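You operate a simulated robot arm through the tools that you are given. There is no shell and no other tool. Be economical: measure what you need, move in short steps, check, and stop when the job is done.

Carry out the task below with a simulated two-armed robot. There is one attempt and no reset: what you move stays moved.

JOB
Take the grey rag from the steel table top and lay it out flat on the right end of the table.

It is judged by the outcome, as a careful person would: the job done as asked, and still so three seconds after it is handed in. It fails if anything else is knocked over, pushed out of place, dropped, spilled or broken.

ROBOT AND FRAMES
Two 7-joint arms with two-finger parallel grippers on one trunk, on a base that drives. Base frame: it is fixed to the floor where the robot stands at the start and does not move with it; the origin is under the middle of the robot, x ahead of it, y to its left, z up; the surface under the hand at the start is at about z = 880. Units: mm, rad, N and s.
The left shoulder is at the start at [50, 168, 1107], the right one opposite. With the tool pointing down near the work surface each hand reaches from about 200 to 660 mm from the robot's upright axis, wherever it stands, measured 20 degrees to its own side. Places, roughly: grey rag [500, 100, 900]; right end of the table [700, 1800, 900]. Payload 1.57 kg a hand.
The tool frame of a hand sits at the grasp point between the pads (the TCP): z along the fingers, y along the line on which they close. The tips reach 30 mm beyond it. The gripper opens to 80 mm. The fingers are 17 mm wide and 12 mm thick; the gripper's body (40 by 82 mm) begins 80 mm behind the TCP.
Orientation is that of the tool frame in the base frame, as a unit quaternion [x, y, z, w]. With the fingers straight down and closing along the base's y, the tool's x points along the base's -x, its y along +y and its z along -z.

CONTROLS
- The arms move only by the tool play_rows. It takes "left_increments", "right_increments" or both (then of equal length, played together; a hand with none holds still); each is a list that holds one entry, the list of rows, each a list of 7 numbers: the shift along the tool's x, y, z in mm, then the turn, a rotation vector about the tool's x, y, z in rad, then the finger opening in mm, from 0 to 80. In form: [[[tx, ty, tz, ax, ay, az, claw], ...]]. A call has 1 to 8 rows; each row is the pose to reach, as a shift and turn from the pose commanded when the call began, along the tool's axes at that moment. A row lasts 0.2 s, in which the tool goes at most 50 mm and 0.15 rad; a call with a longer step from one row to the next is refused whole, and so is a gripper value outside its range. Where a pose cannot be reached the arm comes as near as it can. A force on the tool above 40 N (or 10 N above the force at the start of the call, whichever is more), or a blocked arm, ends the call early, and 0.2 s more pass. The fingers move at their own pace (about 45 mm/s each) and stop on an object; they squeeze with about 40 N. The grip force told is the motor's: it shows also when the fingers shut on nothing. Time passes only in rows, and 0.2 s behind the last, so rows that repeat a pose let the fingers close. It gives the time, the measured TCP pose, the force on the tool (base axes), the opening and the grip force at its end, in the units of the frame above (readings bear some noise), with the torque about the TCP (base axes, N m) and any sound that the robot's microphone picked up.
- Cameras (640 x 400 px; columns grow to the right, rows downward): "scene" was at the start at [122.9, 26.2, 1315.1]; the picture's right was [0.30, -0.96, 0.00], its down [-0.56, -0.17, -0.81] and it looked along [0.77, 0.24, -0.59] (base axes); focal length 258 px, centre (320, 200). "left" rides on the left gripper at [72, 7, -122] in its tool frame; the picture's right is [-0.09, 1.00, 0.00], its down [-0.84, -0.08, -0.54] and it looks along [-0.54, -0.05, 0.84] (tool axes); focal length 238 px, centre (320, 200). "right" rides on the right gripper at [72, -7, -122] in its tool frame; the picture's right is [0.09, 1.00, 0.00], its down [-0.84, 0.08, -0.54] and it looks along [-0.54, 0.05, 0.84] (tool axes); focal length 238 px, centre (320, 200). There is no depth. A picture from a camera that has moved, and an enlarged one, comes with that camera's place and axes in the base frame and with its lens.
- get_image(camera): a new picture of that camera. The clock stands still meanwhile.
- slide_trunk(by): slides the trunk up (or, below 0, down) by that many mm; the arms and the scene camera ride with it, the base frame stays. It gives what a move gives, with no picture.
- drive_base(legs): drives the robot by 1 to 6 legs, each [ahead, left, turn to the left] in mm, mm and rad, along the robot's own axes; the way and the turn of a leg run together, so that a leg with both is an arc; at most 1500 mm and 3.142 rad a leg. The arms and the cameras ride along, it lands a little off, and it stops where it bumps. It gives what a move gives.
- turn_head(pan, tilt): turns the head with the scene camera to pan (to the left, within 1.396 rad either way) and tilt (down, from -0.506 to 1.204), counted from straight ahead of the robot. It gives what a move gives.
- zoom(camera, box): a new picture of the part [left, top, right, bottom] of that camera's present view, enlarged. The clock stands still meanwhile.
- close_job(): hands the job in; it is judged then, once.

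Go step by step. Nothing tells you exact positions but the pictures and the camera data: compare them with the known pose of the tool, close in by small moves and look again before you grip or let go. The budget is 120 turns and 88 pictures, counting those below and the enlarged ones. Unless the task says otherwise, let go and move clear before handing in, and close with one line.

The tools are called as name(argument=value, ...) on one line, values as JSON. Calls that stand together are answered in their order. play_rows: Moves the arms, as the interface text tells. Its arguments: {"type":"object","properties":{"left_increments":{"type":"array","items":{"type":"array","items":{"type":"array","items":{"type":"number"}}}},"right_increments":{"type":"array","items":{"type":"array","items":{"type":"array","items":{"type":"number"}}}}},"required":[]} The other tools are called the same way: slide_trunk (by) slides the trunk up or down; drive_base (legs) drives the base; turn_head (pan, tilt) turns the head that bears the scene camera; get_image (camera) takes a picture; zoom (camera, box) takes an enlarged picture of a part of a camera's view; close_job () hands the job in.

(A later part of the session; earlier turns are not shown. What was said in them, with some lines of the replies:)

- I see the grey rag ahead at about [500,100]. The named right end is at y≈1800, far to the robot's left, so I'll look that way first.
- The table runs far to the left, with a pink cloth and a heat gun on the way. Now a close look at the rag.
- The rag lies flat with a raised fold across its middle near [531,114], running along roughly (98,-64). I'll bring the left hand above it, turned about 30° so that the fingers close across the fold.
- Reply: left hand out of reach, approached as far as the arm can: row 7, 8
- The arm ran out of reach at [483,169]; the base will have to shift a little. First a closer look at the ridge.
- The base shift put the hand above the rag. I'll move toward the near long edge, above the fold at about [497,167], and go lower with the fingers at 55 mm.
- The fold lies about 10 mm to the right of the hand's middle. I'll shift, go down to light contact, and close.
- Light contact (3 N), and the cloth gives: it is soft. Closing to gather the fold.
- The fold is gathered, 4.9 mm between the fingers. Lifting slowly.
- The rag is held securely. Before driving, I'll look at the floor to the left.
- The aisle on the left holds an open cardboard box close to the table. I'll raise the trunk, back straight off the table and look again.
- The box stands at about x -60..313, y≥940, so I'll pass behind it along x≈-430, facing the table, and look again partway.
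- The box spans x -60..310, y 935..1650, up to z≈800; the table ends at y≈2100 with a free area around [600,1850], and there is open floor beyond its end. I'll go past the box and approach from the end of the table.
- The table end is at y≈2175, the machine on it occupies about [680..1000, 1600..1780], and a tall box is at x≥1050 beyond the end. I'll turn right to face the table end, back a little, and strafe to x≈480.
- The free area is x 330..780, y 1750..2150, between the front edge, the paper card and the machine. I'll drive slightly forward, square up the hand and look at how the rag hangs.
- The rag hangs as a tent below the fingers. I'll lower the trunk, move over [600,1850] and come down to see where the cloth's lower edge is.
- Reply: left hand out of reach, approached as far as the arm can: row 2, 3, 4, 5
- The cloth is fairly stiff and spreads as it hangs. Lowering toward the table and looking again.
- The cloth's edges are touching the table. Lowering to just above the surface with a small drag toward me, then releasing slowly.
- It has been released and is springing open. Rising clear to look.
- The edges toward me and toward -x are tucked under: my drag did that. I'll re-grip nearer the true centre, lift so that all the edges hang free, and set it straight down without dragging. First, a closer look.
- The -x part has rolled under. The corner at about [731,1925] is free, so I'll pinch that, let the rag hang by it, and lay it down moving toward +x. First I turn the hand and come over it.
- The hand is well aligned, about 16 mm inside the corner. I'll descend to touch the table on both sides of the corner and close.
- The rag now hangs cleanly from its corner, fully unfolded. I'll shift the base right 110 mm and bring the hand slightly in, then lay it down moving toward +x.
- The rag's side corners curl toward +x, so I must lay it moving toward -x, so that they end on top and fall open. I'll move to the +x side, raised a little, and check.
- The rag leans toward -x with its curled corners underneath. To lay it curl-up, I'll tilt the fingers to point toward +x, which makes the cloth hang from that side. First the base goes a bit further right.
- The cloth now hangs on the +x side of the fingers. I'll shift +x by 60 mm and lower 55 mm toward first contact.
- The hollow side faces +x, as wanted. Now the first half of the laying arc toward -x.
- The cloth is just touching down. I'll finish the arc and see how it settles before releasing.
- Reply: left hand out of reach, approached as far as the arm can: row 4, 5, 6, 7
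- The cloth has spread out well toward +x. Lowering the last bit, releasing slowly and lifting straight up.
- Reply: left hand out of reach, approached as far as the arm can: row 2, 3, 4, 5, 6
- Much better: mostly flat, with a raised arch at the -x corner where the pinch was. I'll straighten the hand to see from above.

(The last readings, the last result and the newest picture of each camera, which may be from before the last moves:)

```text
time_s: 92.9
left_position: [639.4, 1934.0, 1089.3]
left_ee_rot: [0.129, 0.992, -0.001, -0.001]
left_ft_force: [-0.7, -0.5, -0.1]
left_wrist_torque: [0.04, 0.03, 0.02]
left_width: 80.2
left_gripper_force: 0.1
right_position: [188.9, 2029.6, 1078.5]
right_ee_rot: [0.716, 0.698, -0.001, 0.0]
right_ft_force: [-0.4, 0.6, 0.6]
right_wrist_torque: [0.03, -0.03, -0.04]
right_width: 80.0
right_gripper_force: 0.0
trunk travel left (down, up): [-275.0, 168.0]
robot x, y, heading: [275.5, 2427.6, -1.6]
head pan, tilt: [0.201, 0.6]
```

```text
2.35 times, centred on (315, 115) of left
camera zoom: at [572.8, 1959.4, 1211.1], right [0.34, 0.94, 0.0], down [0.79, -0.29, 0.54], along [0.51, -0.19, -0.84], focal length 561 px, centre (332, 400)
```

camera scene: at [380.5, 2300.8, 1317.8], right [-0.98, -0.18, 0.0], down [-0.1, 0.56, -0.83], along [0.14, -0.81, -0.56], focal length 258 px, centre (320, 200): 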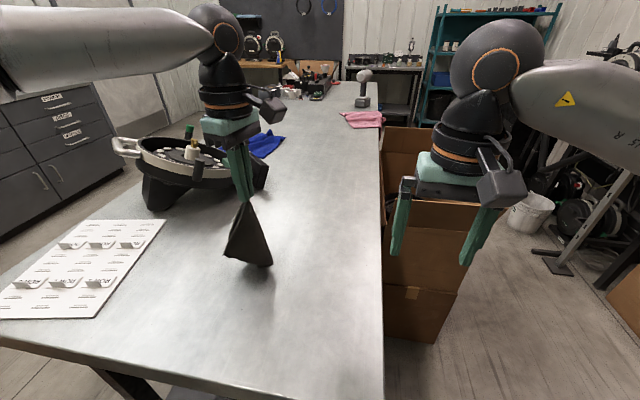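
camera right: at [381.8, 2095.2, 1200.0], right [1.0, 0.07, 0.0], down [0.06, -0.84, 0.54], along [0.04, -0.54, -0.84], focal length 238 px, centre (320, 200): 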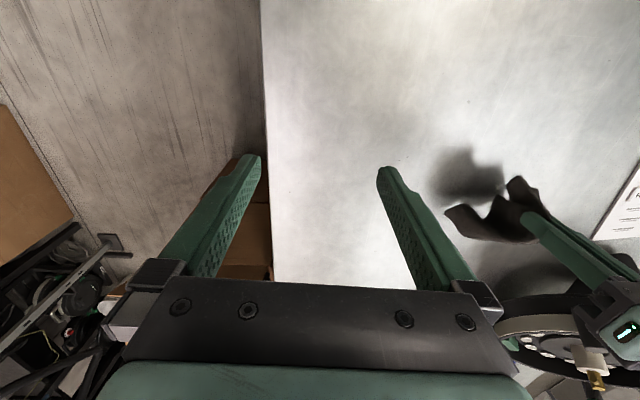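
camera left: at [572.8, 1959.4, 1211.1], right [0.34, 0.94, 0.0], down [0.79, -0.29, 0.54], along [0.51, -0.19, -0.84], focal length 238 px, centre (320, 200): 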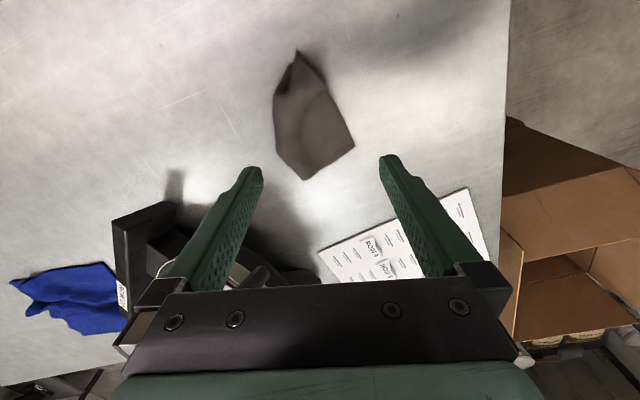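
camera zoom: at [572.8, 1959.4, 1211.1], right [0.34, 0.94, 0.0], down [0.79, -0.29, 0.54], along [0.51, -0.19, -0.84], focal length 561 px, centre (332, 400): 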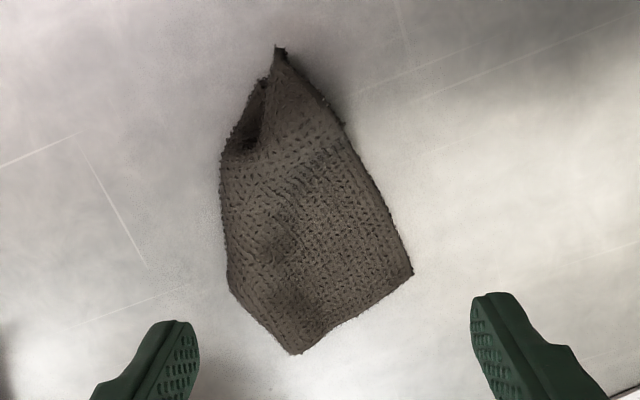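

About a third of the rag on its -y side is folded under; the edge from [568,1933] to [701,1963] is free. I'll pinch that edge at its middle and drag the rag, flat on the table, about 85 mm toward me. Both hands can then take its two corners.

play_rows(left_increments=[[[-1, 1, 10, 0, 0, 0.136, 32], [-2, 3, 25, 0, 0, 0.272, 32], [-3, 4, 45, 0, 0, 0.408, 32], [-4, 6, 65, 0, 0, 0.544, 32], [-5, 8, 85, 0, 0, 0.68, 32], [-6, 9, 105, 0, 0, 0.816, 32], [-6, 11, 125, 0, 0, 0.952, 32], [-6, 11, 135, 0, 0, 1.086, 32]]])

get_image(camera="left")

```text
time_s: 94.7
left_position: [647.2, 1944.3, 956.8]
left_ee_rot: [0.623, 0.782, 0.0, 0.0]
left_ft_force: [0.0, -0.3, -0.5]
left_wrist_torque: [-0.05, 0.01, 0.01]
left_width: 31.9
left_gripper_force: 0.0
right_position: [187.4, 2028.5, 1077.7]
right_ee_rot: [0.717, 0.697, 0.0, 0.001]
right_ft_force: [0.3, -0.1, -0.5]
right_wrist_torque: [0.03, -0.01, -0.01]
right_width: 80.2
right_gripper_force: 0.0
trunk travel left (down, up): [-275.0, 168.0]
robot x, y, heading: [274.6, 2428.5, -1.594]
head pan, tilt: [0.201, 0.6]
```

```text
24 pictures are left
camera left: at [639.3, 2015.7, 1076.5], right [0.99, 0.13, 0.0], down [0.11, -0.83, 0.54], along [0.07, -0.54, -0.84], focal length 238 px, centre (320, 200)
```

left: 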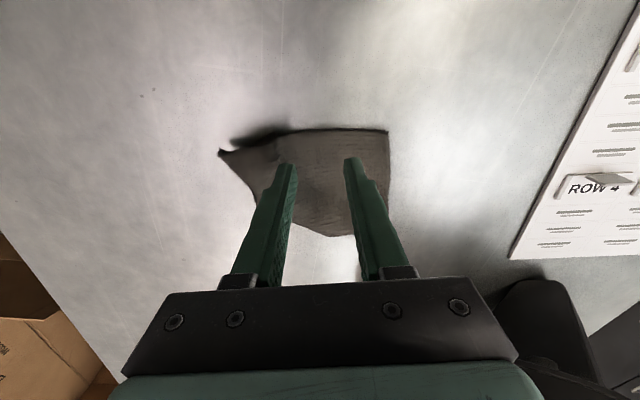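

The pinch point lies about 18 mm inside the edge, which is good. Descend, close, and drag toward me at table height.

play_rows(left_increments=[[[5, 0, 20, 0, 0, 0, 32], [5, 0, 36, 0, 0, 0, 32], [5, 0, 42, 0, 0, 0, 32], [5, 0, 43, 0, 0, 0, 15], [5, 0, 43, 0, 0, 0, 0], [5, 0, 43, 0, 0, 0, 0], [5, 0, 43, 0, 0, 0, 0]]])

play_rows(left_increments=[[[10, 3, -4, 0, 0, 0, 0], [25, 6, -6, 0, 0, 0, 0], [40, 10, -6, 0, 0, 0, 0], [55, 14, -6, 0, 0, 0, 0], [70, 17, -6, 0, 0, 0, 0], [85, 21, -6, 0, 0, 0, 0], [95, 23, -5, 0, 0, 0, 0]]])

get_image(camera="left")

zoom(camera="scene", box=[100, 160, 320, 320])

```text
time_s: 96.3
left_position: [645.7, 1947.5, 915.2]
left_ee_rot: [0.622, 0.783, -0.002, 0.0]
left_ft_force: [0.5, -0.4, 10.4]
left_wrist_torque: [-0.09, 0.02, -0.03]
left_width: 3.9
left_gripper_force: 24.5
right_position: [188.3, 2029.4, 1076.5]
right_ee_rot: [0.717, 0.698, 0.002, 0.001]
right_ft_force: [0.3, 0.5, 0.4]
right_wrist_torque: [-0.06, 0.01, 0.04]
right_width: 80.0
right_gripper_force: 0.0
trunk travel left (down, up): [-275.0, 168.0]
robot x, y, heading: [280.3, 2427.0, -1.599]
head pan, tilt: [0.201, 0.6]
```

```text
time_s: 97.9
left_position: [645.0, 2045.6, 919.3]
left_ee_rot: [0.622, 0.783, -0.001, 0.001]
left_ft_force: [-0.2, -0.2, -0.3]
left_wrist_torque: [-0.01, 0.0, -0.01]
left_width: 3.7
left_gripper_force: 24.6
right_position: [186.9, 2029.3, 1076.7]
right_ee_rot: [0.717, 0.697, 0.001, 0.0]
right_ft_force: [0.0, 0.3, -0.1]
right_wrist_torque: [-0.03, 0.01, 0.0]
right_width: 79.9
right_gripper_force: 0.0
trunk travel left (down, up): [-275.0, 168.0]
robot x, y, heading: [276.0, 2426.6, -1.6]
head pan, tilt: [0.201, 0.6]
```

```text
23 pictures are left
camera left: at [637.6, 2117.1, 1038.6], right [0.99, 0.13, 0.0], down [0.11, -0.83, 0.54], along [0.07, -0.54, -0.84], focal length 238 px, centre (320, 200)
```

left: 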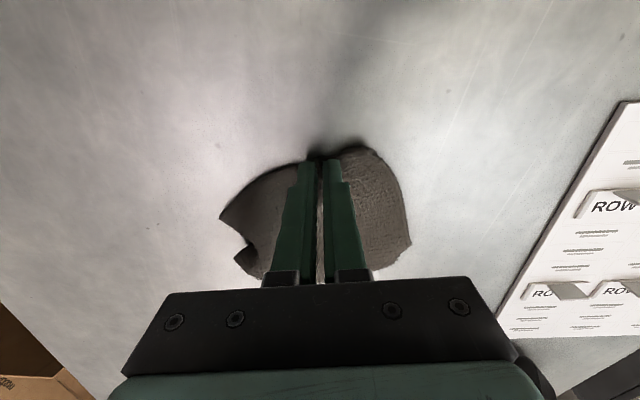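

```text
2.50 times, centred on (210, 240) of scene
camera zoom: at [292.0, 2303.1, 1317.8], right [-0.98, -0.17, 0.0], down [-0.1, 0.56, -0.83], along [0.14, -0.81, -0.56], focal length 645 px, centre (595, 100)
```

zoom: 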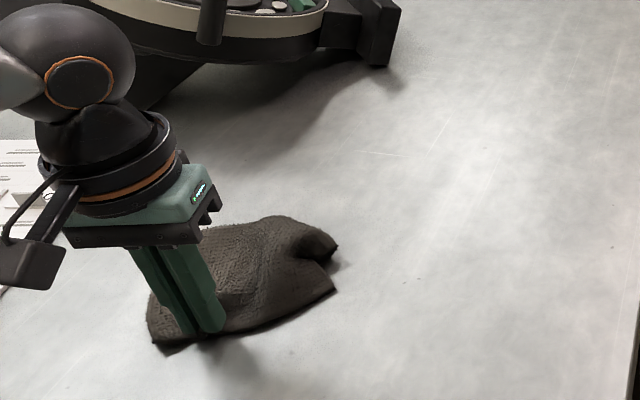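

Dragged; the cloth now looks wider. Releasing and lifting to look.

play_rows(left_increments=[[[0, 0, 3, 0, 0, 0, 12], [0, 0, 3, 0, 0, 0, 24], [0, 0, 3, 0, 0, 0, 36], [0, 0, -15, 0, 0, 0, 40], [0, 0, -50, 0, 0, 0, 50], [20, 0, -95, 0, 0, 0, 70], [35, 0, -140, 0, 0, 0, 80]]])

zoom(camera="left", box=[200, 90, 440, 270])

zoom(camera="scene", box=[100, 160, 320, 320])

```text
time_s: 99.5
left_position: [640.4, 2080.9, 1058.9]
left_ee_rot: [0.623, 0.782, 0.0, 0.001]
left_ft_force: [0.6, 0.4, -0.3]
left_wrist_torque: [-0.03, 0.02, -0.02]
left_width: 79.7
left_gripper_force: 0.1
right_position: [188.0, 2029.0, 1077.9]
right_ee_rot: [0.716, 0.698, 0.0, 0.001]
right_ft_force: [0.4, -0.2, -0.9]
right_wrist_torque: [0.0, 0.01, 0.02]
right_width: 80.0
right_gripper_force: 0.1
trunk travel left (down, up): [-275.0, 168.0]
robot x, y, heading: [277.4, 2432.5, -1.595]
head pan, tilt: [0.201, 0.6]
```

```text
2.22 times, centred on (320, 180) of left
camera zoom: at [631.8, 2152.0, 1178.9], right [0.99, 0.13, 0.0], down [0.11, -0.83, 0.54], along [0.07, -0.54, -0.84], focal length 530 px, centre (320, 244)
```

zoom: 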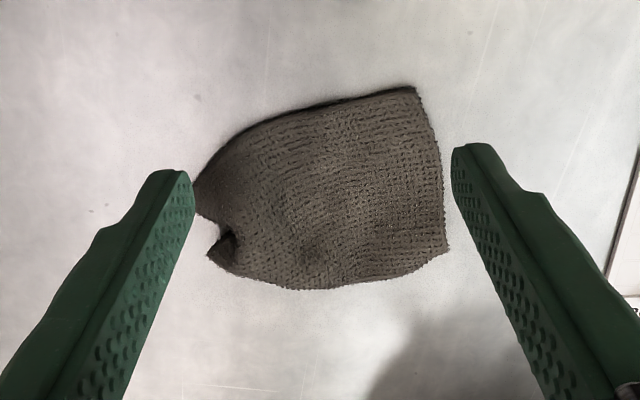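

```text
2.50 times, centred on (210, 240) of scene
camera zoom: at [291.7, 2303.3, 1317.8], right [-0.98, -0.17, 0.0], down [-0.1, 0.56, -0.83], along [0.14, -0.81, -0.56], focal length 645 px, centre (595, 100)
```

zoom: 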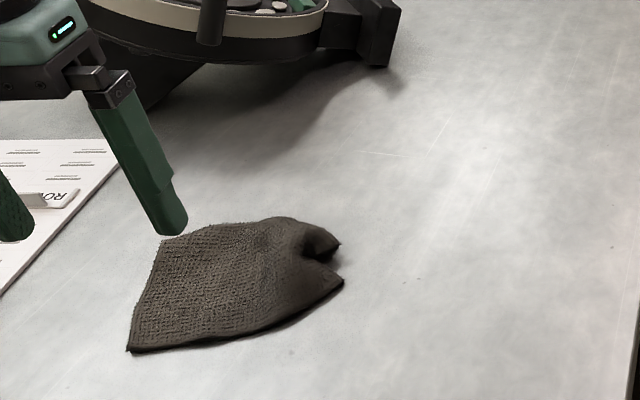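

Very good: dragging unrolled the fold. Only the far-left corner (around [600,1915]) is still tucked. I'll repeat the trick: pinch the opposite corner near [695,2072] and drag along the diagonal.

play_rows(left_increments=[[[-6, 7, 10, 0, 0, 0.13, 40], [-12, 13, 25, 0, 0, 0.26, 40], [-18, 20, 45, 0, 0, 0.39, 40], [-24, 27, 65, 0, 0, 0.52, 40], [-30, 34, 90, 0, 0, 0.65, 40], [-34.7, 39.2, 105, 0, 0, 0.77, 40]]])

get_image(camera="left")

```text
time_s: 100.9
left_position: [684.5, 2054.9, 953.4]
left_ee_rot: [0.872, 0.49, -0.001, 0.0]
left_ft_force: [-0.3, 0.5, -0.2]
left_wrist_torque: [-0.01, 0.01, 0.0]
left_width: 40.0
left_gripper_force: 0.1
right_position: [187.2, 2028.4, 1077.3]
right_ee_rot: [0.717, 0.697, -0.001, 0.001]
right_ft_force: [-0.7, 0.0, -1.3]
right_wrist_torque: [-0.01, 0.0, -0.02]
right_width: 80.1
right_gripper_force: 0.1
trunk travel left (down, up): [-275.0, 168.0]
robot x, y, heading: [279.7, 2430.0, -1.595]
head pan, tilt: [0.201, 0.6]
```

```text
19 pictures are left
camera left: at [729.0, 2112.2, 1072.9], right [0.8, -0.6, 0.0], down [-0.5, -0.67, 0.54], along [-0.32, -0.44, -0.84], focal length 238 px, centre (320, 200)
```

left: 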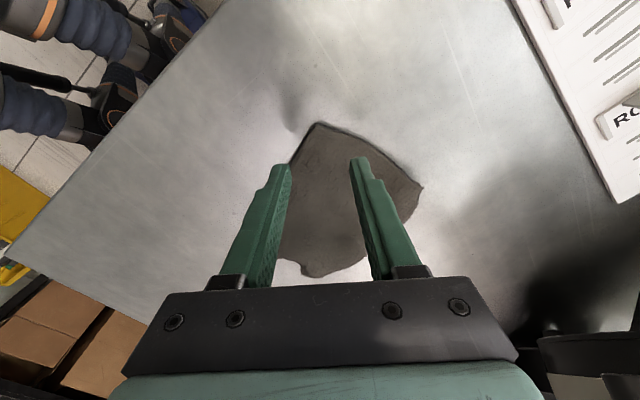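

Well placed. Descend, close, drag diagonally 65 mm, release and lift.

play_rows(left_increments=[[[5, 0, 20, 0, 0, 0, 40], [5, 0, 34, 0, 0, 0, 40], [5, 0, 40, 0, 0, 0, 40], [5, 0, 40, 0, 0, 0, 18], [5, 0, 40, 0, 0, 0, 0], [5, 0, 40, 0, 0, 0, 0], [5, 0, 40, 0, 0, 0, 0]]])

play_rows(left_increments=[[[8, 0, -4, 0, 0, 0, 0], [20, 0, -6, 0, 0, 0, 0], [32, 0, -6, 0, 0, 0, 0], [44, 0, -6, 0, 0, 0, 0], [56, 0, -6, 0, 0, 0, 0], [65, 0, -5, 0, 0, 0, 0]]])

zoom(camera="scene", box=[60, 160, 320, 350])

get_image(camera="left")

```text
time_s: 102.5
left_position: [687.5, 2059.5, 913.3]
left_ee_rot: [0.872, 0.49, 0.0, 0.001]
left_ft_force: [-0.3, 0.0, 4.1]
left_wrist_torque: [-0.02, 0.01, -0.05]
left_width: 3.7
left_gripper_force: 24.8
right_position: [187.5, 2029.8, 1077.2]
right_ee_rot: [0.716, 0.698, 0.0, 0.0]
right_ft_force: [-0.1, -0.5, 0.1]
right_wrist_torque: [0.01, 0.0, 0.0]
right_width: 80.2
right_gripper_force: 0.0
trunk travel left (down, up): [-275.0, 168.0]
robot x, y, heading: [278.5, 2426.0, -1.605]
head pan, tilt: [0.201, 0.6]
```

```text
time_s: 103.9
left_position: [720.3, 2114.9, 917.6]
left_ee_rot: [0.871, 0.491, -0.002, 0.001]
left_ft_force: [-0.2, -0.2, -0.2]
left_wrist_torque: [-0.03, -0.03, -0.02]
left_width: 3.8
left_gripper_force: 24.6
right_position: [187.6, 2030.4, 1077.9]
right_ee_rot: [0.716, 0.698, 0.0, 0.0]
right_ft_force: [1.0, 0.3, -0.1]
right_wrist_torque: [-0.03, 0.03, -0.01]
right_width: 79.9
right_gripper_force: 0.0
trunk travel left (down, up): [-275.0, 168.0]
robot x, y, heading: [278.5, 2422.6, -1.594]
head pan, tilt: [0.201, 0.6]
```

```text
2.11 times, centred on (190, 255) of scene
camera zoom: at [291.9, 2303.1, 1317.8], right [-0.98, -0.17, 0.0], down [-0.1, 0.56, -0.83], along [0.14, -0.81, -0.56], focal length 543 px, centre (594, 84)
```

zoom: 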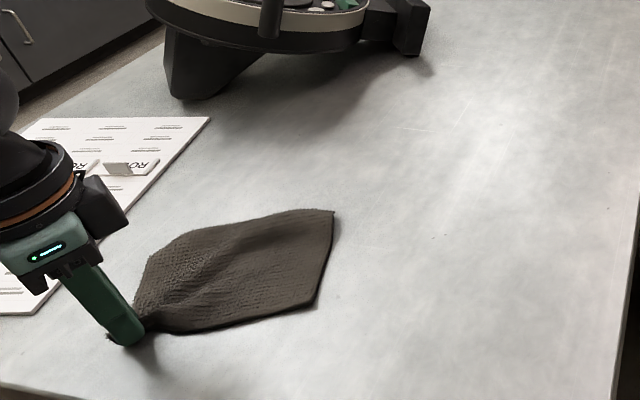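

```text
17 pictures are left
camera left: at [765.6, 2173.6, 1037.6], right [0.8, -0.59, 0.0], down [-0.5, -0.67, 0.54], along [-0.32, -0.44, -0.84], focal length 238 px, centre (320, 200)
```

left: 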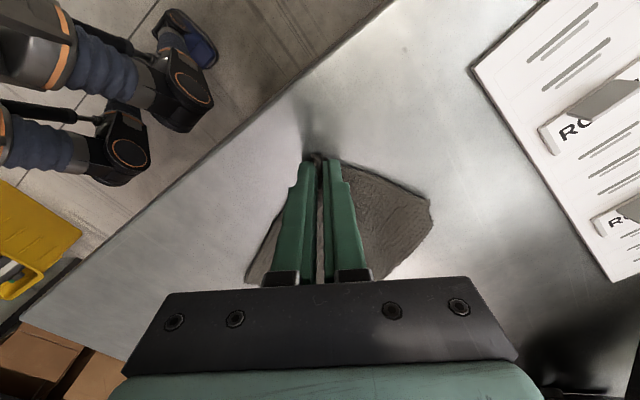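

The tucked corner has come out completely. Releasing gently and lifting.

play_rows(left_increments=[[[0, 0, 3, 0, 0, 0, 12], [0, 0, 3, 0, 0, 0, 24], [0, 0, 3, 0, 0, 0, 36], [0, 0, -15, 0, 0, 0, 44], [0, 0, -50, 0, 0, 0, 60], [0, 0, -95, 0, 0, 0, 80], [0, 0, -140, 0, 0, 0, 80]]])

zoom(camera="scene", box=[60, 160, 320, 350])

get_image(camera="left")

```text
time_s: 105.5
left_position: [719.9, 2115.8, 1057.0]
left_ee_rot: [0.871, 0.491, -0.001, 0.0]
left_ft_force: [0.9, 0.0, 0.4]
left_wrist_torque: [0.02, 0.04, -0.01]
left_width: 80.0
left_gripper_force: 0.0
right_position: [188.3, 2027.8, 1077.2]
right_ee_rot: [0.716, 0.698, 0.0, 0.001]
right_ft_force: [-0.7, -0.3, 0.3]
right_wrist_torque: [0.01, -0.02, -0.01]
right_width: 80.2
right_gripper_force: 0.1
trunk travel left (down, up): [-275.0, 168.0]
robot x, y, heading: [279.8, 2433.7, -1.596]
head pan, tilt: [0.201, 0.6]
```

```text
2.11 times, centred on (190, 255) of scene
camera zoom: at [291.7, 2303.0, 1317.8], right [-0.98, -0.17, 0.0], down [-0.1, 0.56, -0.83], along [0.14, -0.81, -0.56], focal length 543 px, centre (594, 84)
```

zoom: 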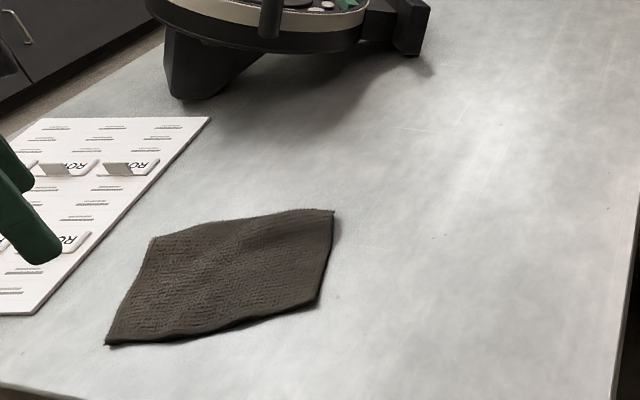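

```text
15 pictures are left
camera left: at [764.7, 2174.3, 1176.5], right [0.8, -0.59, 0.0], down [-0.5, -0.68, 0.54], along [-0.32, -0.44, -0.84], focal length 238 px, centre (320, 200)
```

left: 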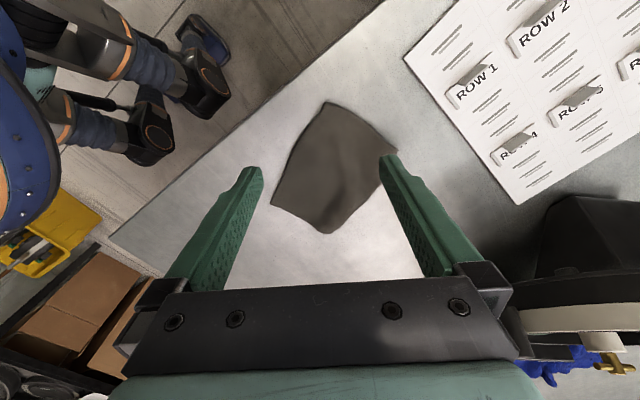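

The rag now lies flat with all four corners out, centred at about [697,2053], but that is close to the very end. I'll shift it a little further onto the table with the same corner-drag, from the far corner at [631,1963].

play_rows(left_increments=[[[-35, 1, 0, 0, 0, 0, 60], [-75, 2, 10, 0, 0, 0, 40], [-115, 3, 35, 0, 0, 0, 40], [-150, 4, 65, 0, 0, 0, 40], [-159, 4, 105, 0, 0, 0, 40]]])

get_image(camera="left")

zoom(camera="scene", box=[60, 160, 320, 350])

```text
time_s: 106.7
left_position: [638.5, 1978.2, 952.1]
left_ee_rot: [0.871, 0.491, -0.001, 0.001]
left_ft_force: [-0.3, 0.4, -0.1]
left_wrist_torque: [0.01, -0.01, -0.01]
left_width: 39.9
left_gripper_force: 0.0
right_position: [187.7, 2028.9, 1077.7]
right_ee_rot: [0.716, 0.698, 0.0, -0.001]
right_ft_force: [1.9, 0.2, 0.2]
right_wrist_torque: [0.02, -0.01, 0.02]
right_width: 80.1
right_gripper_force: 0.1
trunk travel left (down, up): [-275.0, 168.0]
robot x, y, heading: [279.9, 2430.2, -1.597]
head pan, tilt: [0.201, 0.6]
```

```text
14 pictures are left
camera left: at [683.6, 2036.2, 1072.2], right [0.8, -0.59, 0.0], down [-0.5, -0.67, 0.54], along [-0.32, -0.44, -0.84], focal length 238 px, centre (320, 200)
```

left: 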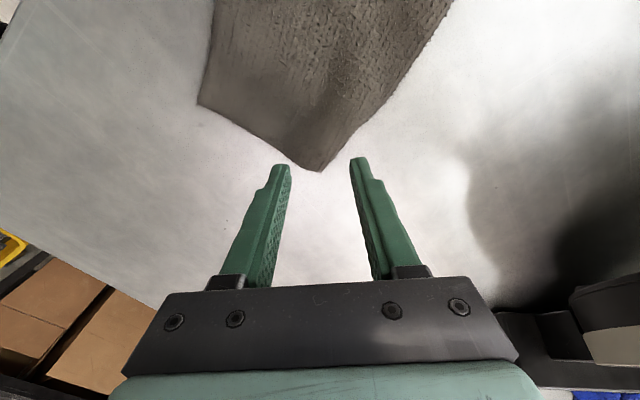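

```text
2.11 times, centred on (190, 255) of scene
camera zoom: at [292.2, 2302.8, 1317.8], right [-0.98, -0.17, 0.0], down [-0.1, 0.56, -0.82], along [0.14, -0.81, -0.57], focal length 543 px, centre (594, 84)
```

zoom: 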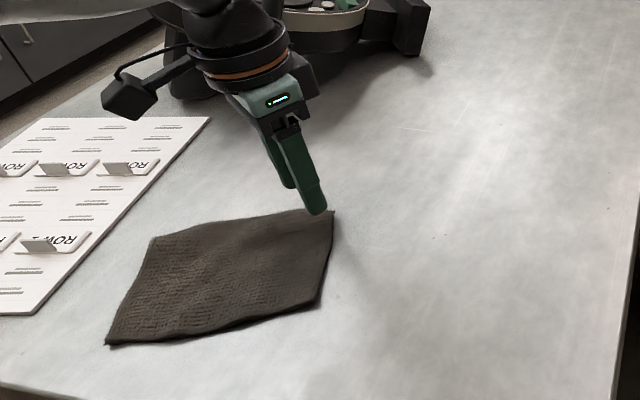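

Aligned about 20 mm inside the corner. Descend, pinch, drag 130 mm along the diagonal.

play_rows(left_increments=[[[-3, 0, 20, 0, 0, 0, 40], [-3, 0, 33, 0, 0, 0, 40], [-3, 0, 39, 0, 0, 0, 40], [-3, 0, 39, 0, 0, 0, 18], [-3, 0, 39, 0, 0, 0, 0], [-3, 0, 39, 0, 0, 0, 0], [-3, 0, 39, 0, 0, 0, 0]]])

play_rows(left_increments=[[[-10, 0, -4, 0, 0, 0, 0], [-28, 0, -6, 0, 0, 0, 0], [-46, 0, -6, 0, 0, 0, 0], [-64, 0, -6, 0, 0, 0, 0], [-82, 0, -6, 0, 0, 0, 0], [-100, 0, -6, 0, 0, 0, 0], [-118, 0, -6, 0, 0, 0, 0], [-130, 0, -5, 0, 0, 0, 0]]])

zoom(camera="scene", box=[100, 140, 360, 330])

```text
time_s: 108.3
left_position: [638.6, 1974.6, 914.0]
left_ee_rot: [0.871, 0.492, -0.001, 0.001]
left_ft_force: [0.4, -0.1, 2.3]
left_wrist_torque: [0.02, 0.05, -0.05]
left_width: 5.4
left_gripper_force: 25.7
right_position: [186.9, 2029.2, 1077.0]
right_ee_rot: [0.716, 0.698, 0.0, 0.0]
right_ft_force: [0.2, -0.2, 0.7]
right_wrist_torque: [-0.01, -0.02, 0.0]
right_width: 80.0
right_gripper_force: 0.0
trunk travel left (down, up): [-275.0, 168.0]
robot x, y, heading: [277.2, 2427.1, -1.593]
head pan, tilt: [0.201, 0.6]
```

```text
time_s: 110.1
left_position: [573.8, 1863.9, 920.0]
left_ee_rot: [0.871, 0.492, -0.002, 0.001]
left_ft_force: [0.4, 0.2, -0.6]
left_wrist_torque: [0.05, 0.03, -0.03]
left_width: 5.2
left_gripper_force: 25.7
right_position: [188.2, 2028.2, 1077.5]
right_ee_rot: [0.716, 0.698, 0.0, 0.0]
right_ft_force: [-0.2, 0.6, -0.8]
right_wrist_torque: [-0.03, -0.03, -0.01]
right_width: 79.8
right_gripper_force: 0.2
trunk travel left (down, up): [-275.0, 168.0]
robot x, y, heading: [282.7, 2427.3, -1.596]
head pan, tilt: [0.201, 0.6]
```

```text
2.11 times, centred on (230, 235) of scene
camera zoom: at [292.0, 2302.9, 1317.8], right [-0.98, -0.17, 0.0], down [-0.1, 0.56, -0.83], along [0.14, -0.81, -0.56], focal length 543 px, centre (510, 126)
```

zoom: 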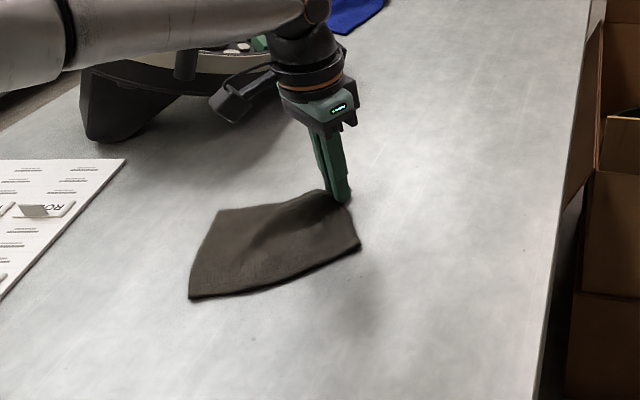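

It slid across without folding. Releasing gently and rising.

play_rows(left_increments=[[[0, 0, 3, 0, 0, 0, 12], [0, 0, 3, 0, 0, 0, 24], [0, 0, 3, 0, 0, 0, 38], [0, 0, -12, 0, 0, 0, 44], [5, 0, -45, 0, 0, 0, 60], [25, 0, -85, 0, 0, 0, 80], [60, 0, -120, 0, 0, 0, 80], [100, 0, -140, 0, 0, 0, 80]]])

get_image(camera="left")

zoom(camera="scene", box=[100, 140, 360, 330])

```text
time_s: 111.9
left_position: [625.0, 1951.8, 1059.6]
left_ee_rot: [0.871, 0.491, -0.001, 0.001]
left_ft_force: [0.3, -0.4, -0.2]
left_wrist_torque: [-0.01, -0.02, 0.0]
left_width: 80.0
left_gripper_force: 0.1
right_position: [188.1, 2029.9, 1077.8]
right_ee_rot: [0.716, 0.698, -0.001, 0.0]
right_ft_force: [0.4, -0.1, 0.1]
right_wrist_torque: [-0.03, -0.01, -0.01]
right_width: 80.1
right_gripper_force: 0.1
trunk travel left (down, up): [-275.0, 168.0]
robot x, y, heading: [280.3, 2430.0, -1.597]
head pan, tilt: [0.201, 0.6]
```

```text
11 pictures are left
camera left: at [668.6, 2009.3, 1181.2], right [0.8, -0.59, 0.0], down [-0.5, -0.68, 0.54], along [-0.32, -0.44, -0.84], focal length 238 px, centre (320, 200)
```

left: 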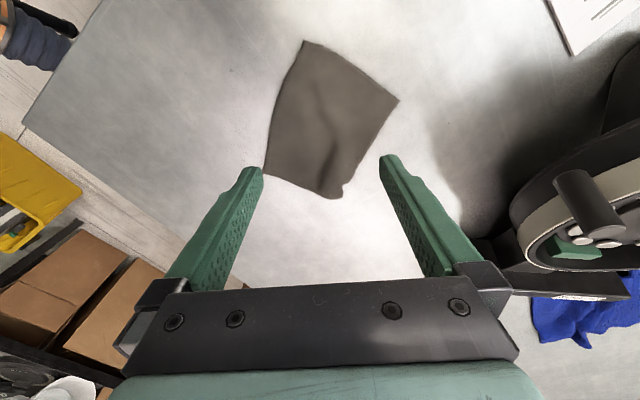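

```text
2.11 times, centred on (230, 235) of scene
camera zoom: at [292.3, 2303.6, 1317.9], right [-0.98, -0.17, 0.0], down [-0.1, 0.56, -0.83], along [0.14, -0.81, -0.56], focal length 543 px, centre (510, 126)
```

zoom: 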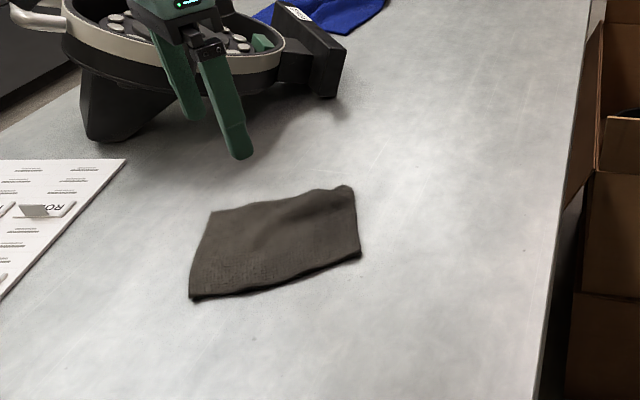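

zoom(camera="left", box=[240, 30, 420, 210])

```text
2.22 times, centred on (330, 120) of left
camera zoom: at [668.6, 2009.3, 1181.2], right [0.8, -0.59, 0.0], down [-0.5, -0.68, 0.54], along [-0.32, -0.44, -0.84], focal length 530 px, centre (298, 378)
```

zoom: 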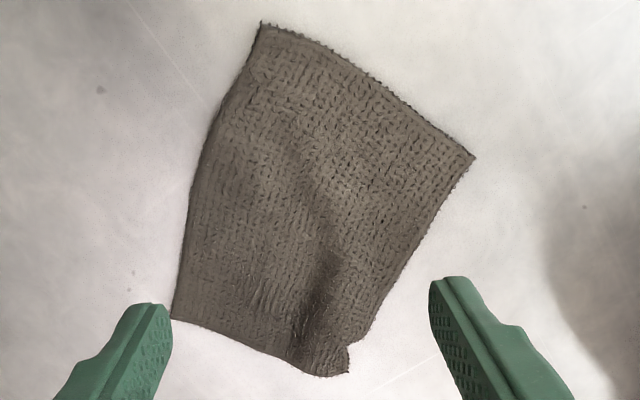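

It is flat apart from a small ridge and a curled tip at the last-held corner. A short tug at the opposite corner (about [658,2022]) should straighten that.

play_rows(left_increments=[[[25, -2, 0, 0, 0, 0, 60], [57, -5.5, 20, 0, 0, 0, 40], [57, -5.5, 60, 0, 0, 0, 40], [57, -5.5, 105, 0, 0, 0, 40]]])

get_image(camera="left")

```text
time_s: 112.9
left_position: [648.6, 1999.7, 952.5]
left_ee_rot: [0.871, 0.491, 0.0, 0.0]
left_ft_force: [0.0, -0.4, -0.8]
left_wrist_torque: [0.03, -0.02, -0.01]
left_width: 39.9
left_gripper_force: 0.0
right_position: [187.2, 2028.5, 1077.5]
right_ee_rot: [0.716, 0.698, 0.0, -0.001]
right_ft_force: [0.0, -0.8, 0.3]
right_wrist_torque: [-0.02, 0.0, 0.03]
right_width: 80.0
right_gripper_force: 0.0
trunk travel left (down, up): [-275.0, 168.0]
robot x, y, heading: [276.3, 2430.0, -1.599]
head pan, tilt: [0.201, 0.6]
```

```text
8 pictures are left
camera left: at [692.7, 2057.8, 1073.7], right [0.8, -0.59, 0.0], down [-0.5, -0.68, 0.54], along [-0.32, -0.44, -0.84], focal length 238 px, centre (320, 200)
```

left: 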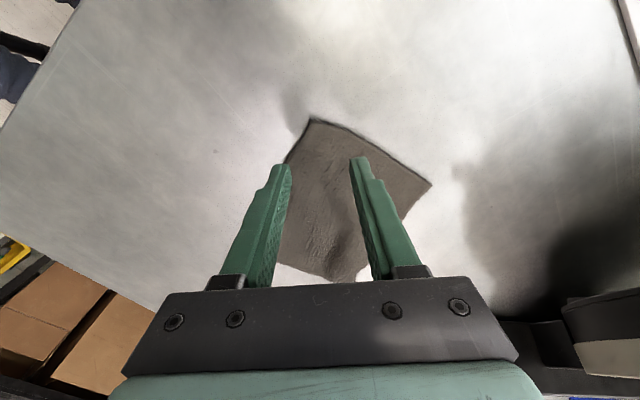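

Inset is about 28 mm; I'll move 10 mm nearer the corner, pinch, and tug 40 mm.

play_rows(left_increments=[[[10, -6, 20, 0, 0, 0, 40], [10, -6, 33, 0, 0, 0, 40], [10, -6, 39, 0, 0, 0, 40], [10, -6, 39, 0, 0, 0, 18], [10, -6, 39, 0, 0, 0, 0], [10, -6, 39, 0, 0, 0, 0], [10, -6, 39, 0, 0, 0, 0]]])

play_rows(left_increments=[[[8, 0, -4, 0, 0, 0, 0], [18, -2, -6, 0, 0, 0, 0], [29, -3, -6, 0, 0, 0, 0], [40, -4, -5, 0, 0, 0, 0], [40, -4, -2, 0, 0, 0, 0]]])

play_rows(left_increments=[[[0, 0, 0, 0, 0, 0, 12], [0, 0, 0, 0, 0, 0, 24], [0, 0, 0, 0, 0, 0, 38], [0, 0, -12, 0, 0, 0, 44], [0, 0, -45, 0, 0, 0, 60], [0, 0, -85, 0, 0, 0, 80], [0, 0, -130, 0, 0, 0, 80]]])

get_image(camera="left")

zoom(camera="scene", box=[100, 140, 360, 330])

```text
time_s: 114.5
left_position: [649.9, 2012.4, 914.2]
left_ee_rot: [0.871, 0.492, -0.001, 0.0]
left_ft_force: [0.4, 0.0, 0.7]
left_wrist_torque: [-0.01, 0.0, 0.01]
left_width: 3.6
left_gripper_force: 25.1
right_position: [188.7, 2030.1, 1078.3]
right_ee_rot: [0.716, 0.698, 0.0, 0.0]
right_ft_force: [0.5, 0.0, -0.8]
right_wrist_torque: [-0.01, 0.0, 0.01]
right_width: 80.2
right_gripper_force: 0.1
trunk travel left (down, up): [-275.0, 168.0]
robot x, y, heading: [278.9, 2429.2, -1.595]
head pan, tilt: [0.201, 0.6]
```

```text
time_s: 115.7
left_position: [666.6, 2047.9, 916.2]
left_ee_rot: [0.871, 0.491, -0.001, 0.0]
left_ft_force: [-0.3, 0.5, 1.2]
left_wrist_torque: [0.02, -0.02, 0.0]
left_width: 3.4
left_gripper_force: 24.4
right_position: [186.6, 2029.3, 1077.8]
right_ee_rot: [0.716, 0.698, 0.0, 0.0]
right_ft_force: [-0.6, -0.3, 0.2]
right_wrist_torque: [0.01, -0.02, -0.01]
right_width: 80.2
right_gripper_force: 0.1
trunk travel left (down, up): [-275.0, 168.0]
robot x, y, heading: [278.9, 2429.1, -1.596]
head pan, tilt: [0.201, 0.6]
```

```text
time_s: 117.3
left_position: [665.4, 2046.2, 1045.3]
left_ee_rot: [0.871, 0.491, 0.0, 0.0]
left_ft_force: [0.4, 0.2, 0.1]
left_wrist_torque: [0.03, 0.01, -0.01]
left_width: 80.1
left_gripper_force: 0.0
right_position: [186.7, 2028.6, 1078.5]
right_ee_rot: [0.717, 0.697, 0.001, 0.001]
right_ft_force: [-0.6, 0.4, 0.7]
right_wrist_torque: [-0.03, -0.01, 0.01]
right_width: 79.9
right_gripper_force: 0.2
trunk travel left (down, up): [-275.0, 168.0]
robot x, y, heading: [278.9, 2431.4, -1.595]
head pan, tilt: [0.201, 0.6]
```

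```text
7 pictures are left
camera left: at [710.8, 2105.2, 1165.7], right [0.8, -0.59, 0.0], down [-0.5, -0.68, 0.54], along [-0.32, -0.44, -0.84], focal length 238 px, centre (320, 200)
```

left: 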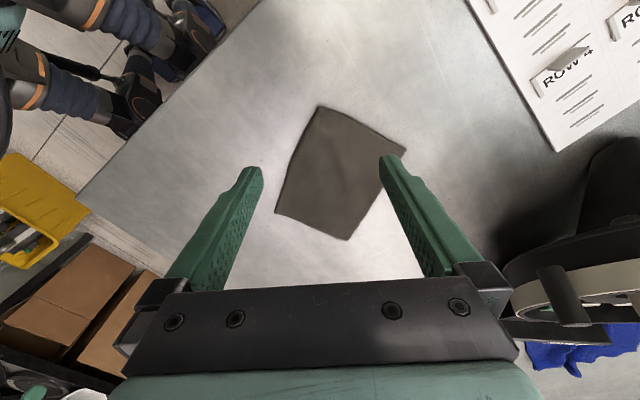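

```text
2.11 times, centred on (230, 235) of scene
camera zoom: at [291.6, 2303.2, 1317.8], right [-0.98, -0.17, 0.0], down [-0.1, 0.56, -0.83], along [0.14, -0.81, -0.56], focal length 543 px, centre (510, 126)
```

zoom: 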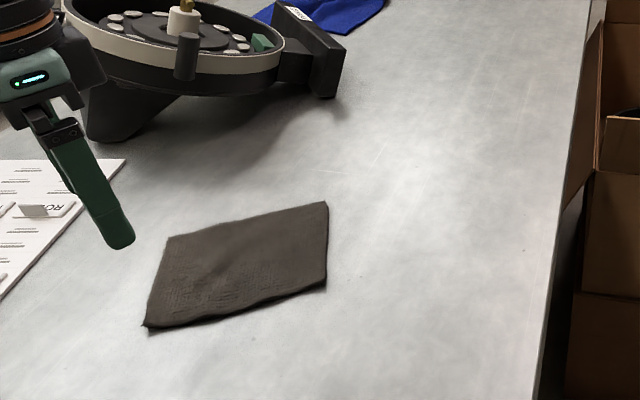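

The rag lies as a clean flat rectangle centred near [653,1976], clear of the card and the machine. I'll raise the hand away and hand in.

play_rows(left_increments=[[[0, 0, -30, 0, 0, 0, 80], [0, 0, -60, 0, 0, 0, 80], [20, 0, -80, 0, 0, 0, 80], [50, 0, -80, 0, 0, 0, 80]]])

close_job()

```text
time_s: 118.3
left_position: [693.6, 2092.0, 1124.9]
left_ee_rot: [0.871, 0.491, -0.001, 0.0]
left_ft_force: [0.2, 0.9, 0.1]
left_wrist_torque: [-0.03, -0.01, 0.02]
left_width: 80.0
left_gripper_force: 0.1
right_position: [188.6, 2028.1, 1079.2]
right_ee_rot: [0.716, 0.698, 0.0, 0.0]
right_ft_force: [-0.3, -0.1, 0.3]
right_wrist_torque: [0.01, -0.02, 0.02]
right_width: 80.1
right_gripper_force: 0.1
trunk travel left (down, up): [-275.0, 168.0]
robot x, y, heading: [277.7, 2431.0, -1.596]
head pan, tilt: [0.201, 0.6]
```

```text
The job is handed in.
```

The grey rag is laid out flat at the end of the table you listed as the right end, centred near [653, 1976] rather than exactly at [700, 1800]; nothing else was disturbed, and the hand is clear.
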